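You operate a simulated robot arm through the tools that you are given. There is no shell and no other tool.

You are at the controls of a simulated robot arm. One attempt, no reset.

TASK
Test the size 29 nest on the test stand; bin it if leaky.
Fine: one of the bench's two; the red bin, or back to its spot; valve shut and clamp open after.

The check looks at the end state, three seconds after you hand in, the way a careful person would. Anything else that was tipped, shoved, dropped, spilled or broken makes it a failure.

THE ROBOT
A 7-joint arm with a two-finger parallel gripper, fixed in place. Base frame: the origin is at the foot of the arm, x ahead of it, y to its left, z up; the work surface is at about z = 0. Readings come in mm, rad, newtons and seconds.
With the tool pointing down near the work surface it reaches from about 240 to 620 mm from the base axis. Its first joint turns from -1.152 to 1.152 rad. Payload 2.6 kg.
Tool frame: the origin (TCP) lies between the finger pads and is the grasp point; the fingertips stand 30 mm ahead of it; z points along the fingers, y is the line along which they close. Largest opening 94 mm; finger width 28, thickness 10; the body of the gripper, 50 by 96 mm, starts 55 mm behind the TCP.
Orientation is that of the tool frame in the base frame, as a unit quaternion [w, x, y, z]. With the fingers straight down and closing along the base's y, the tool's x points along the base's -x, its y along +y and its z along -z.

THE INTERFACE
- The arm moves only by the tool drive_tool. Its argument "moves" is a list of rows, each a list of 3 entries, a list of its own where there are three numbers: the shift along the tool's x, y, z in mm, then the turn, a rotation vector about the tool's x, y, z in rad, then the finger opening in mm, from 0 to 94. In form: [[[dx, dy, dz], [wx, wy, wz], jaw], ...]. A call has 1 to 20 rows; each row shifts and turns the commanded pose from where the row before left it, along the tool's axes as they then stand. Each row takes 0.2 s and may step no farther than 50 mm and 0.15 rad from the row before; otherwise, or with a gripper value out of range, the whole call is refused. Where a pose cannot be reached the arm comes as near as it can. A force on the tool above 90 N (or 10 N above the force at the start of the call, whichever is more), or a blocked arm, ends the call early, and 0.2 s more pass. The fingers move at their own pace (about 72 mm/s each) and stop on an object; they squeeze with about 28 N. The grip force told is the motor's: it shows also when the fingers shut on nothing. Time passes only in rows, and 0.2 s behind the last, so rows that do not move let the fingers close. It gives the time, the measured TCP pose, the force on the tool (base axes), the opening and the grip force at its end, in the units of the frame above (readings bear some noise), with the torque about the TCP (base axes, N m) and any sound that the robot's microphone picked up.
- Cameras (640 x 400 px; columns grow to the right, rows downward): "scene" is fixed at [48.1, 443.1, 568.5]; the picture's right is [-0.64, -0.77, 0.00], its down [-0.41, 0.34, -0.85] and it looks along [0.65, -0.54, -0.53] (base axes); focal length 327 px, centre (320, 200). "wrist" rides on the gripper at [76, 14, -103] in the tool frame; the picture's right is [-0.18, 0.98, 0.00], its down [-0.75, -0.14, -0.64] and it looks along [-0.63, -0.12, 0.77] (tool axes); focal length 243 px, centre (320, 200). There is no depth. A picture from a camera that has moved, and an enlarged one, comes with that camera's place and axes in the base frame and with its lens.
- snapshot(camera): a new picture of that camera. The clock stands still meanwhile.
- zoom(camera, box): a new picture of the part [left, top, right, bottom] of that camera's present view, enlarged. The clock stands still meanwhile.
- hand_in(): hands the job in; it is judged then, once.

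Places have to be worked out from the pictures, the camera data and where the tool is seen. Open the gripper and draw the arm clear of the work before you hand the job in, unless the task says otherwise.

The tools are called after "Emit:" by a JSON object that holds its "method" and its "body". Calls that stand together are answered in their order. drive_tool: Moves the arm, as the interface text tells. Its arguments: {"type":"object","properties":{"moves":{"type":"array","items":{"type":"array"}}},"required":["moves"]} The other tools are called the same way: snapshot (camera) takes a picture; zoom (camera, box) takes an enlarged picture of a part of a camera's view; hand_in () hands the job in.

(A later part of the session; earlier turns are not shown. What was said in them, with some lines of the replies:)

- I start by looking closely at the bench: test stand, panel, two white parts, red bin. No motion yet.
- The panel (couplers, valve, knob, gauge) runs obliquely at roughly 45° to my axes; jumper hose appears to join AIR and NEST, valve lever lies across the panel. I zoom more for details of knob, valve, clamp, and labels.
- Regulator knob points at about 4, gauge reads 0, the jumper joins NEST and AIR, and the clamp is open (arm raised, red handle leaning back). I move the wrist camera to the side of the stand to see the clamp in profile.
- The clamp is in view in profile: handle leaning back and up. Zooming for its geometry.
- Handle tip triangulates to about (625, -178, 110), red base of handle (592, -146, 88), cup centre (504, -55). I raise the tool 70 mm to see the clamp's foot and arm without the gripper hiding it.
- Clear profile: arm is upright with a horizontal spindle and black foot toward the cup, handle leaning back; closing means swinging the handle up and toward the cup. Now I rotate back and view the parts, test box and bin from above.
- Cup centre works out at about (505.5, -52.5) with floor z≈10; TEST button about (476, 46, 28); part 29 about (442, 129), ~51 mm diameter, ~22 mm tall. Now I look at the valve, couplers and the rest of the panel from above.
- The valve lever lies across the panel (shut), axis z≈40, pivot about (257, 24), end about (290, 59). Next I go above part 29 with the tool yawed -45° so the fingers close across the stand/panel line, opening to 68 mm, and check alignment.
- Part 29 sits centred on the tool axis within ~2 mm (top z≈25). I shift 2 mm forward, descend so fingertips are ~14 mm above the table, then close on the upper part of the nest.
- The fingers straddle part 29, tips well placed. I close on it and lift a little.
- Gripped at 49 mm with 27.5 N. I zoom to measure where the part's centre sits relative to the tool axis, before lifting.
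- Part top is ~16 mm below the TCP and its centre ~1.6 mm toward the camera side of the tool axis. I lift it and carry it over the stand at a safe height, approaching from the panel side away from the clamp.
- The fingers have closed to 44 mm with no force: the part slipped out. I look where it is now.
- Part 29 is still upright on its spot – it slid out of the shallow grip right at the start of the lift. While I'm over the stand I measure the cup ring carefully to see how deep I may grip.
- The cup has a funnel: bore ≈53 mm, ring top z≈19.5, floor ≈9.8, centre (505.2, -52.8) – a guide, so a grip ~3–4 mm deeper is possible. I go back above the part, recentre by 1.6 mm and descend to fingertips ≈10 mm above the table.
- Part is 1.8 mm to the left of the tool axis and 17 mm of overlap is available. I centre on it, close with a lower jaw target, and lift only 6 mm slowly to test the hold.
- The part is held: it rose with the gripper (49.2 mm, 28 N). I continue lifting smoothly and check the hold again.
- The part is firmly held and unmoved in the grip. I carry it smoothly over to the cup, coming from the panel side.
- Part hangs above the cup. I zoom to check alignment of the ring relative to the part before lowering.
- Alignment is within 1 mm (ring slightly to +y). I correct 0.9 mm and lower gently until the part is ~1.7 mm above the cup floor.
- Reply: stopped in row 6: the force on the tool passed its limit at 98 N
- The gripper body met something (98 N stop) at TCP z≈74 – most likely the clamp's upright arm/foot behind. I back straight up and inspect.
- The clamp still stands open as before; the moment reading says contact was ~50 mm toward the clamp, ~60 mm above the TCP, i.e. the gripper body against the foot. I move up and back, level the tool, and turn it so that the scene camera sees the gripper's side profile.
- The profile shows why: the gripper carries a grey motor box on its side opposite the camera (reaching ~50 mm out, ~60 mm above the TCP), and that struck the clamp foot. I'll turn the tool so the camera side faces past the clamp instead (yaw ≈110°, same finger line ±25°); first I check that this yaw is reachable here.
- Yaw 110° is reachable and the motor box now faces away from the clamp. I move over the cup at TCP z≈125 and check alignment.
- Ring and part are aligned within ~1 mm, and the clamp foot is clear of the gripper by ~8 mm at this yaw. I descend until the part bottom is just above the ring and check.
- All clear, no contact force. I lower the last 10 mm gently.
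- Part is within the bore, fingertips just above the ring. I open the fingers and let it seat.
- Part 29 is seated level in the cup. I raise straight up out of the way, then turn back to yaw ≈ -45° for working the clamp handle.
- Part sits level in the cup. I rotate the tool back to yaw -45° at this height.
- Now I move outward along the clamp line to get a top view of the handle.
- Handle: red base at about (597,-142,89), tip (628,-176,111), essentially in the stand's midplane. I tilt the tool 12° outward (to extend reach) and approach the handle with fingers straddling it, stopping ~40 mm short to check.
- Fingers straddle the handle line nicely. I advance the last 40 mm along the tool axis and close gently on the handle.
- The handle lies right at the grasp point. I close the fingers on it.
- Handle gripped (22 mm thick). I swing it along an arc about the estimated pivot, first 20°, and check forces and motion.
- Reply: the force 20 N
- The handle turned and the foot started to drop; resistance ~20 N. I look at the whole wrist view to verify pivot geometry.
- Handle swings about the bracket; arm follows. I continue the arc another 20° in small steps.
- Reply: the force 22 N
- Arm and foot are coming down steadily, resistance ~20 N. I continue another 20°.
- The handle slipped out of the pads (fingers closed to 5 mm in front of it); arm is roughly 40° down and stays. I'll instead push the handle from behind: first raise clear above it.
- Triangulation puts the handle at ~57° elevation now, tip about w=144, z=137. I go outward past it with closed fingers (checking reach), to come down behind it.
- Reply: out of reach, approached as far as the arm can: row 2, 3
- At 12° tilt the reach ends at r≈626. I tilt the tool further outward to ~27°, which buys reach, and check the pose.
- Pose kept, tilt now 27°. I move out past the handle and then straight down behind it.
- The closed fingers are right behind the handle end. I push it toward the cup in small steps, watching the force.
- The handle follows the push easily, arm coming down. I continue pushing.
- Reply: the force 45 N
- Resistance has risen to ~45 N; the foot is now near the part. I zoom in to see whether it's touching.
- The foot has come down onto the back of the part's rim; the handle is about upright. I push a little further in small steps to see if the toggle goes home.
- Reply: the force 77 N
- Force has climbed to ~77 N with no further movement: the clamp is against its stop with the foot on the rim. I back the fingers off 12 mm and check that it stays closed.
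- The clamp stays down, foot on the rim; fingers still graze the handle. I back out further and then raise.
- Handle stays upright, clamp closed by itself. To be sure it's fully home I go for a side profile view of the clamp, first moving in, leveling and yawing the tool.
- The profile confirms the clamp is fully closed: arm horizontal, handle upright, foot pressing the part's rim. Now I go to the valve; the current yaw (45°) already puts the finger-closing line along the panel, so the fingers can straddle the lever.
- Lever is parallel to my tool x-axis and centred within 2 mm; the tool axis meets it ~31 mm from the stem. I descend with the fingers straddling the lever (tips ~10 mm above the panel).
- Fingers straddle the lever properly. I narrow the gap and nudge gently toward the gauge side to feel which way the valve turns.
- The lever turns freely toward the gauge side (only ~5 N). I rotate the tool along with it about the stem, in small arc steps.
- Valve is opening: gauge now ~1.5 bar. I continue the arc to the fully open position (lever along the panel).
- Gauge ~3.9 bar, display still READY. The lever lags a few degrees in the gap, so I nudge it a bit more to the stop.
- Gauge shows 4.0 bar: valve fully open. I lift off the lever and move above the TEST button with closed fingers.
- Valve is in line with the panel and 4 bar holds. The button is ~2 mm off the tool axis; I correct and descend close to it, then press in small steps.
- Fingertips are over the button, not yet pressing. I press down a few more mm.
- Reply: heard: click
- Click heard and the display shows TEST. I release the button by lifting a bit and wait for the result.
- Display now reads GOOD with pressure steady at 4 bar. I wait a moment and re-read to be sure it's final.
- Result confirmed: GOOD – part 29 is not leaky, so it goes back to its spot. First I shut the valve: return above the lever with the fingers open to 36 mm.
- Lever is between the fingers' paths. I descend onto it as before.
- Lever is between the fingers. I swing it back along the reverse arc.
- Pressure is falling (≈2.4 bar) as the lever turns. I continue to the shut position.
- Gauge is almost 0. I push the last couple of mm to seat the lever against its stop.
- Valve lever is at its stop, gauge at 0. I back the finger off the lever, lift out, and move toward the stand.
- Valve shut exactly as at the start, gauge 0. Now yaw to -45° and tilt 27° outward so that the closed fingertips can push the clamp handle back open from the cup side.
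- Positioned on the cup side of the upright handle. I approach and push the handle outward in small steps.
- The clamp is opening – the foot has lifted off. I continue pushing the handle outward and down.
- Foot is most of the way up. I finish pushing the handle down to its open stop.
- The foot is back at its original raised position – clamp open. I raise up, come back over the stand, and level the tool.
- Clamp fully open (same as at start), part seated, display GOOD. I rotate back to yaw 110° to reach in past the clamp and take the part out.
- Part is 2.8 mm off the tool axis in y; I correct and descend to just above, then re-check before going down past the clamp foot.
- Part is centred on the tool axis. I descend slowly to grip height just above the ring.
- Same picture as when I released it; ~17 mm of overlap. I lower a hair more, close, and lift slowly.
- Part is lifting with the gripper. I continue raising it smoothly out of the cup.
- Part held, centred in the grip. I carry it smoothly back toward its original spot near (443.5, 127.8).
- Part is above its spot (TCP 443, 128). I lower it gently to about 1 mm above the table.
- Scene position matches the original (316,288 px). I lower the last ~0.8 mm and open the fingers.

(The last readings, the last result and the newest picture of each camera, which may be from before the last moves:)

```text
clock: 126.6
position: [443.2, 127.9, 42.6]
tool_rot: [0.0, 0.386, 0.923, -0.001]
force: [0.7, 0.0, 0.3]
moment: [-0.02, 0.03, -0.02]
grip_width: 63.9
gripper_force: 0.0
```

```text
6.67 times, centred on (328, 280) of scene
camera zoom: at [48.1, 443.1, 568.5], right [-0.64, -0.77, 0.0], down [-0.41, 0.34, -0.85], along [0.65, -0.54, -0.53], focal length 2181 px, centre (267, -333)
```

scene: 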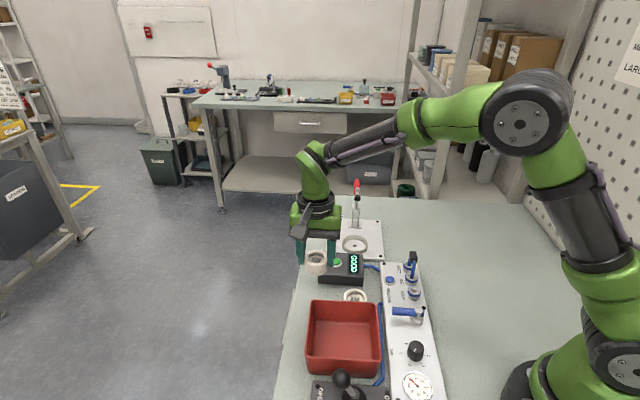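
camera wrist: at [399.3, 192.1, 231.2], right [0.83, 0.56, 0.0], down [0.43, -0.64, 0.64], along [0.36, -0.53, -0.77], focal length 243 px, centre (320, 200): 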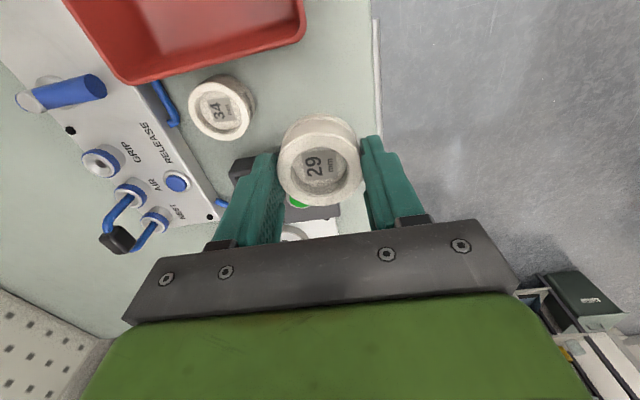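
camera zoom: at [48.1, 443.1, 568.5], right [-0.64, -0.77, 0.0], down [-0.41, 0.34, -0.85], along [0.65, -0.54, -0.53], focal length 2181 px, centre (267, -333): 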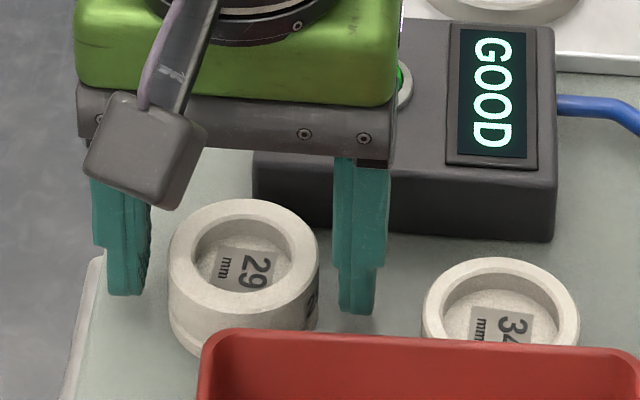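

Part 29 stands on its spot. I lift straight up and draw the arm clear, then check the whole scene.

Emit:
{"method": "drive_tool", "body": {"moves": [[[0, 0, -10], [0, 0, 0], 64], [[0, 0, -30], [0, 0, 0], 64], [[0, 0, -40], [0, 0, 0], 64], [[0, 0, -45], [0, 0, 0], 80], [[0, 0, -45], [0, 0, 0], 94], [[0, 0, -45], [0, 0, 0], 94], [[0, 0, -40], [0, 0, 0], 94], [[-6.5, -39, 0], [0, 0, 0], 94], [[-6.5, -39, 0], [0, 0, 0], 94], [[-6.5, -39, 0], [0, 0, 0], 94], [[-6.5, -39, 0], [0, 0, 0], 94], [[0, 0, 0], [0, 0, 0], 94]]}}

Emit:
{"method": "snapshot", "body": {"camera": "scene"}}

Emit:
{"method": "zoom", "body": {"camera": "scene", "box": [290, 170, 450, 270]}}

Emit:
{"method": "zoom", "body": {"camera": "scene", "box": [290, 240, 450, 340]}}

Emit:
{"method": "zoom", "body": {"camera": "scene", "box": [290, 300, 450, 400]}}

Emit:
{"method": "snapshot", "body": {"camera": "wrist"}}

```text
clock: 129.2
position: [349.5, -1.0, 298.0]
tool_rot: [-0.001, 0.386, 0.923, -0.001]
force: [0.2, 0.1, -0.5]
moment: [0.03, 0.03, 0.04]
grip_width: 93.8
gripper_force: 0.0
```

```text
taken
```

scene: 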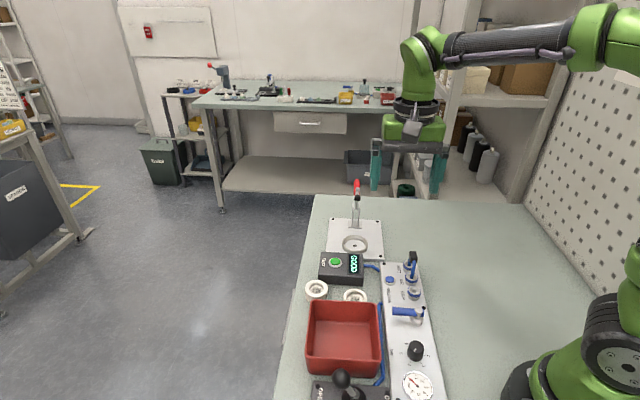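

```text
4.00 times, centred on (370, 220) of scene
camera zoom: at [48.1, 443.1, 568.5], right [-0.64, -0.77, 0.0], down [-0.41, 0.34, -0.85], along [0.65, -0.54, -0.53], focal length 1308 px, centre (120, 120)
```

zoom: 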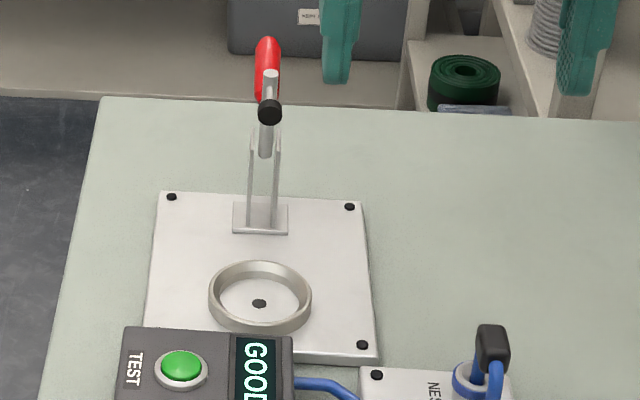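

```text
4.00 times, centred on (370, 290) of scene
camera zoom: at [48.1, 443.1, 568.5], right [-0.64, -0.77, 0.0], down [-0.41, 0.34, -0.85], along [0.65, -0.54, -0.53], focal length 1308 px, centre (120, -160)
```

zoom: 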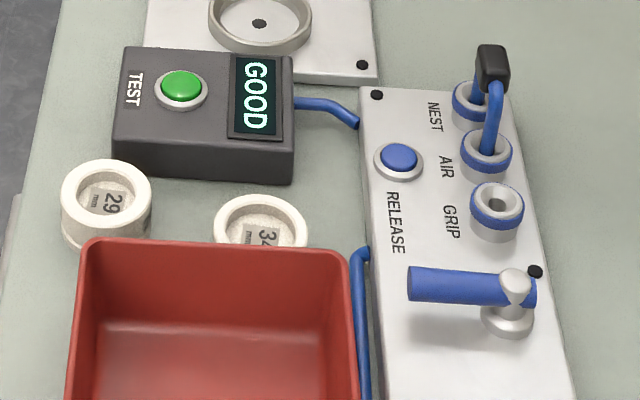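

```text
4.00 times, centred on (370, 350) of scene
camera zoom: at [48.1, 443.1, 568.5], right [-0.64, -0.77, 0.0], down [-0.41, 0.34, -0.85], along [0.65, -0.54, -0.53], focal length 1308 px, centre (120, -400)
```

zoom: 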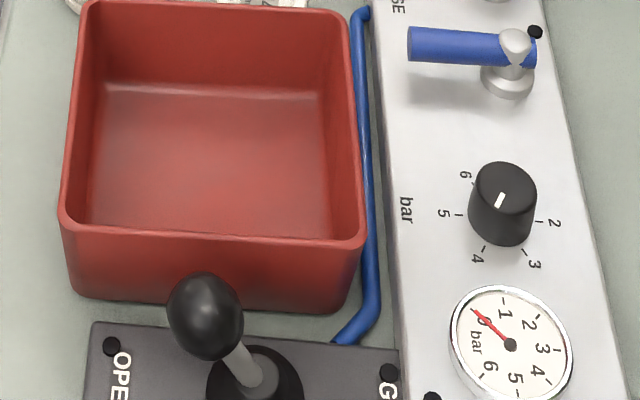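

```text
taken
camera wrist: at [305.6, 63.8, 398.9], right [0.83, 0.56, 0.0], down [0.43, -0.63, 0.64], along [0.36, -0.53, -0.77], focal length 243 px, centre (320, 200)
```

wrist: 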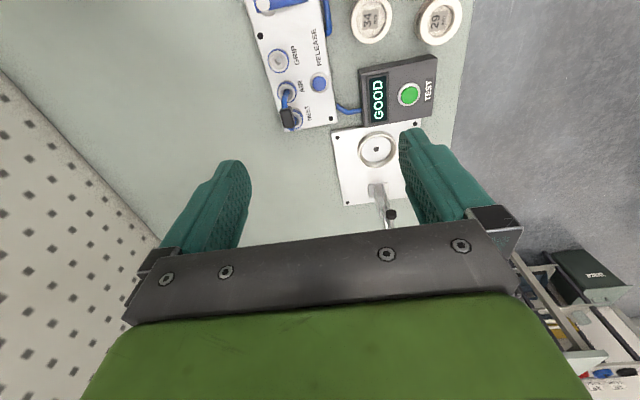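

Everything is in order: part 29 tested GOOD and stands on its spot, the valve is shut with the gauge at 0, the clamp is open, the cup and bin are empty, part 34 is untouched, and the gripper is open and clear. I hand the job in.

Emit:
{"method": "hand_in", "body": {}}

```text
The job is handed in.
```

I tested the size 29 nest on the stand at 4 bar and the display read GOOD, so it isn't leaky. I put it back on its own spot instead of the red bin.

At hand-in the valve was shut with the gauge at 0 and the clamp was open. The size 34 nest and the air hose were where they started, and the arm was drawn clear with the gripper open.

Three things went less than smoothly on the way:
- **First grip slipped:** on the first lift the nest slid out of the fingers. It stayed upright within about 2 mm of its spot, and I picked it up again with a deeper grip.
- **Clamp bumped:** while lowering the nest into the cup, the motor box on the gripper hit the raised clamp foot, and the arm stopped itself at 98 N. The clamp looked unchanged afterwards and worked normally. I came in from another angle.
- **Clamp handle slipped:** the handle came out of the fingers partway through closing, so I finished closing it by pushing from behind. A side view confirmed it was fully closed before the test.
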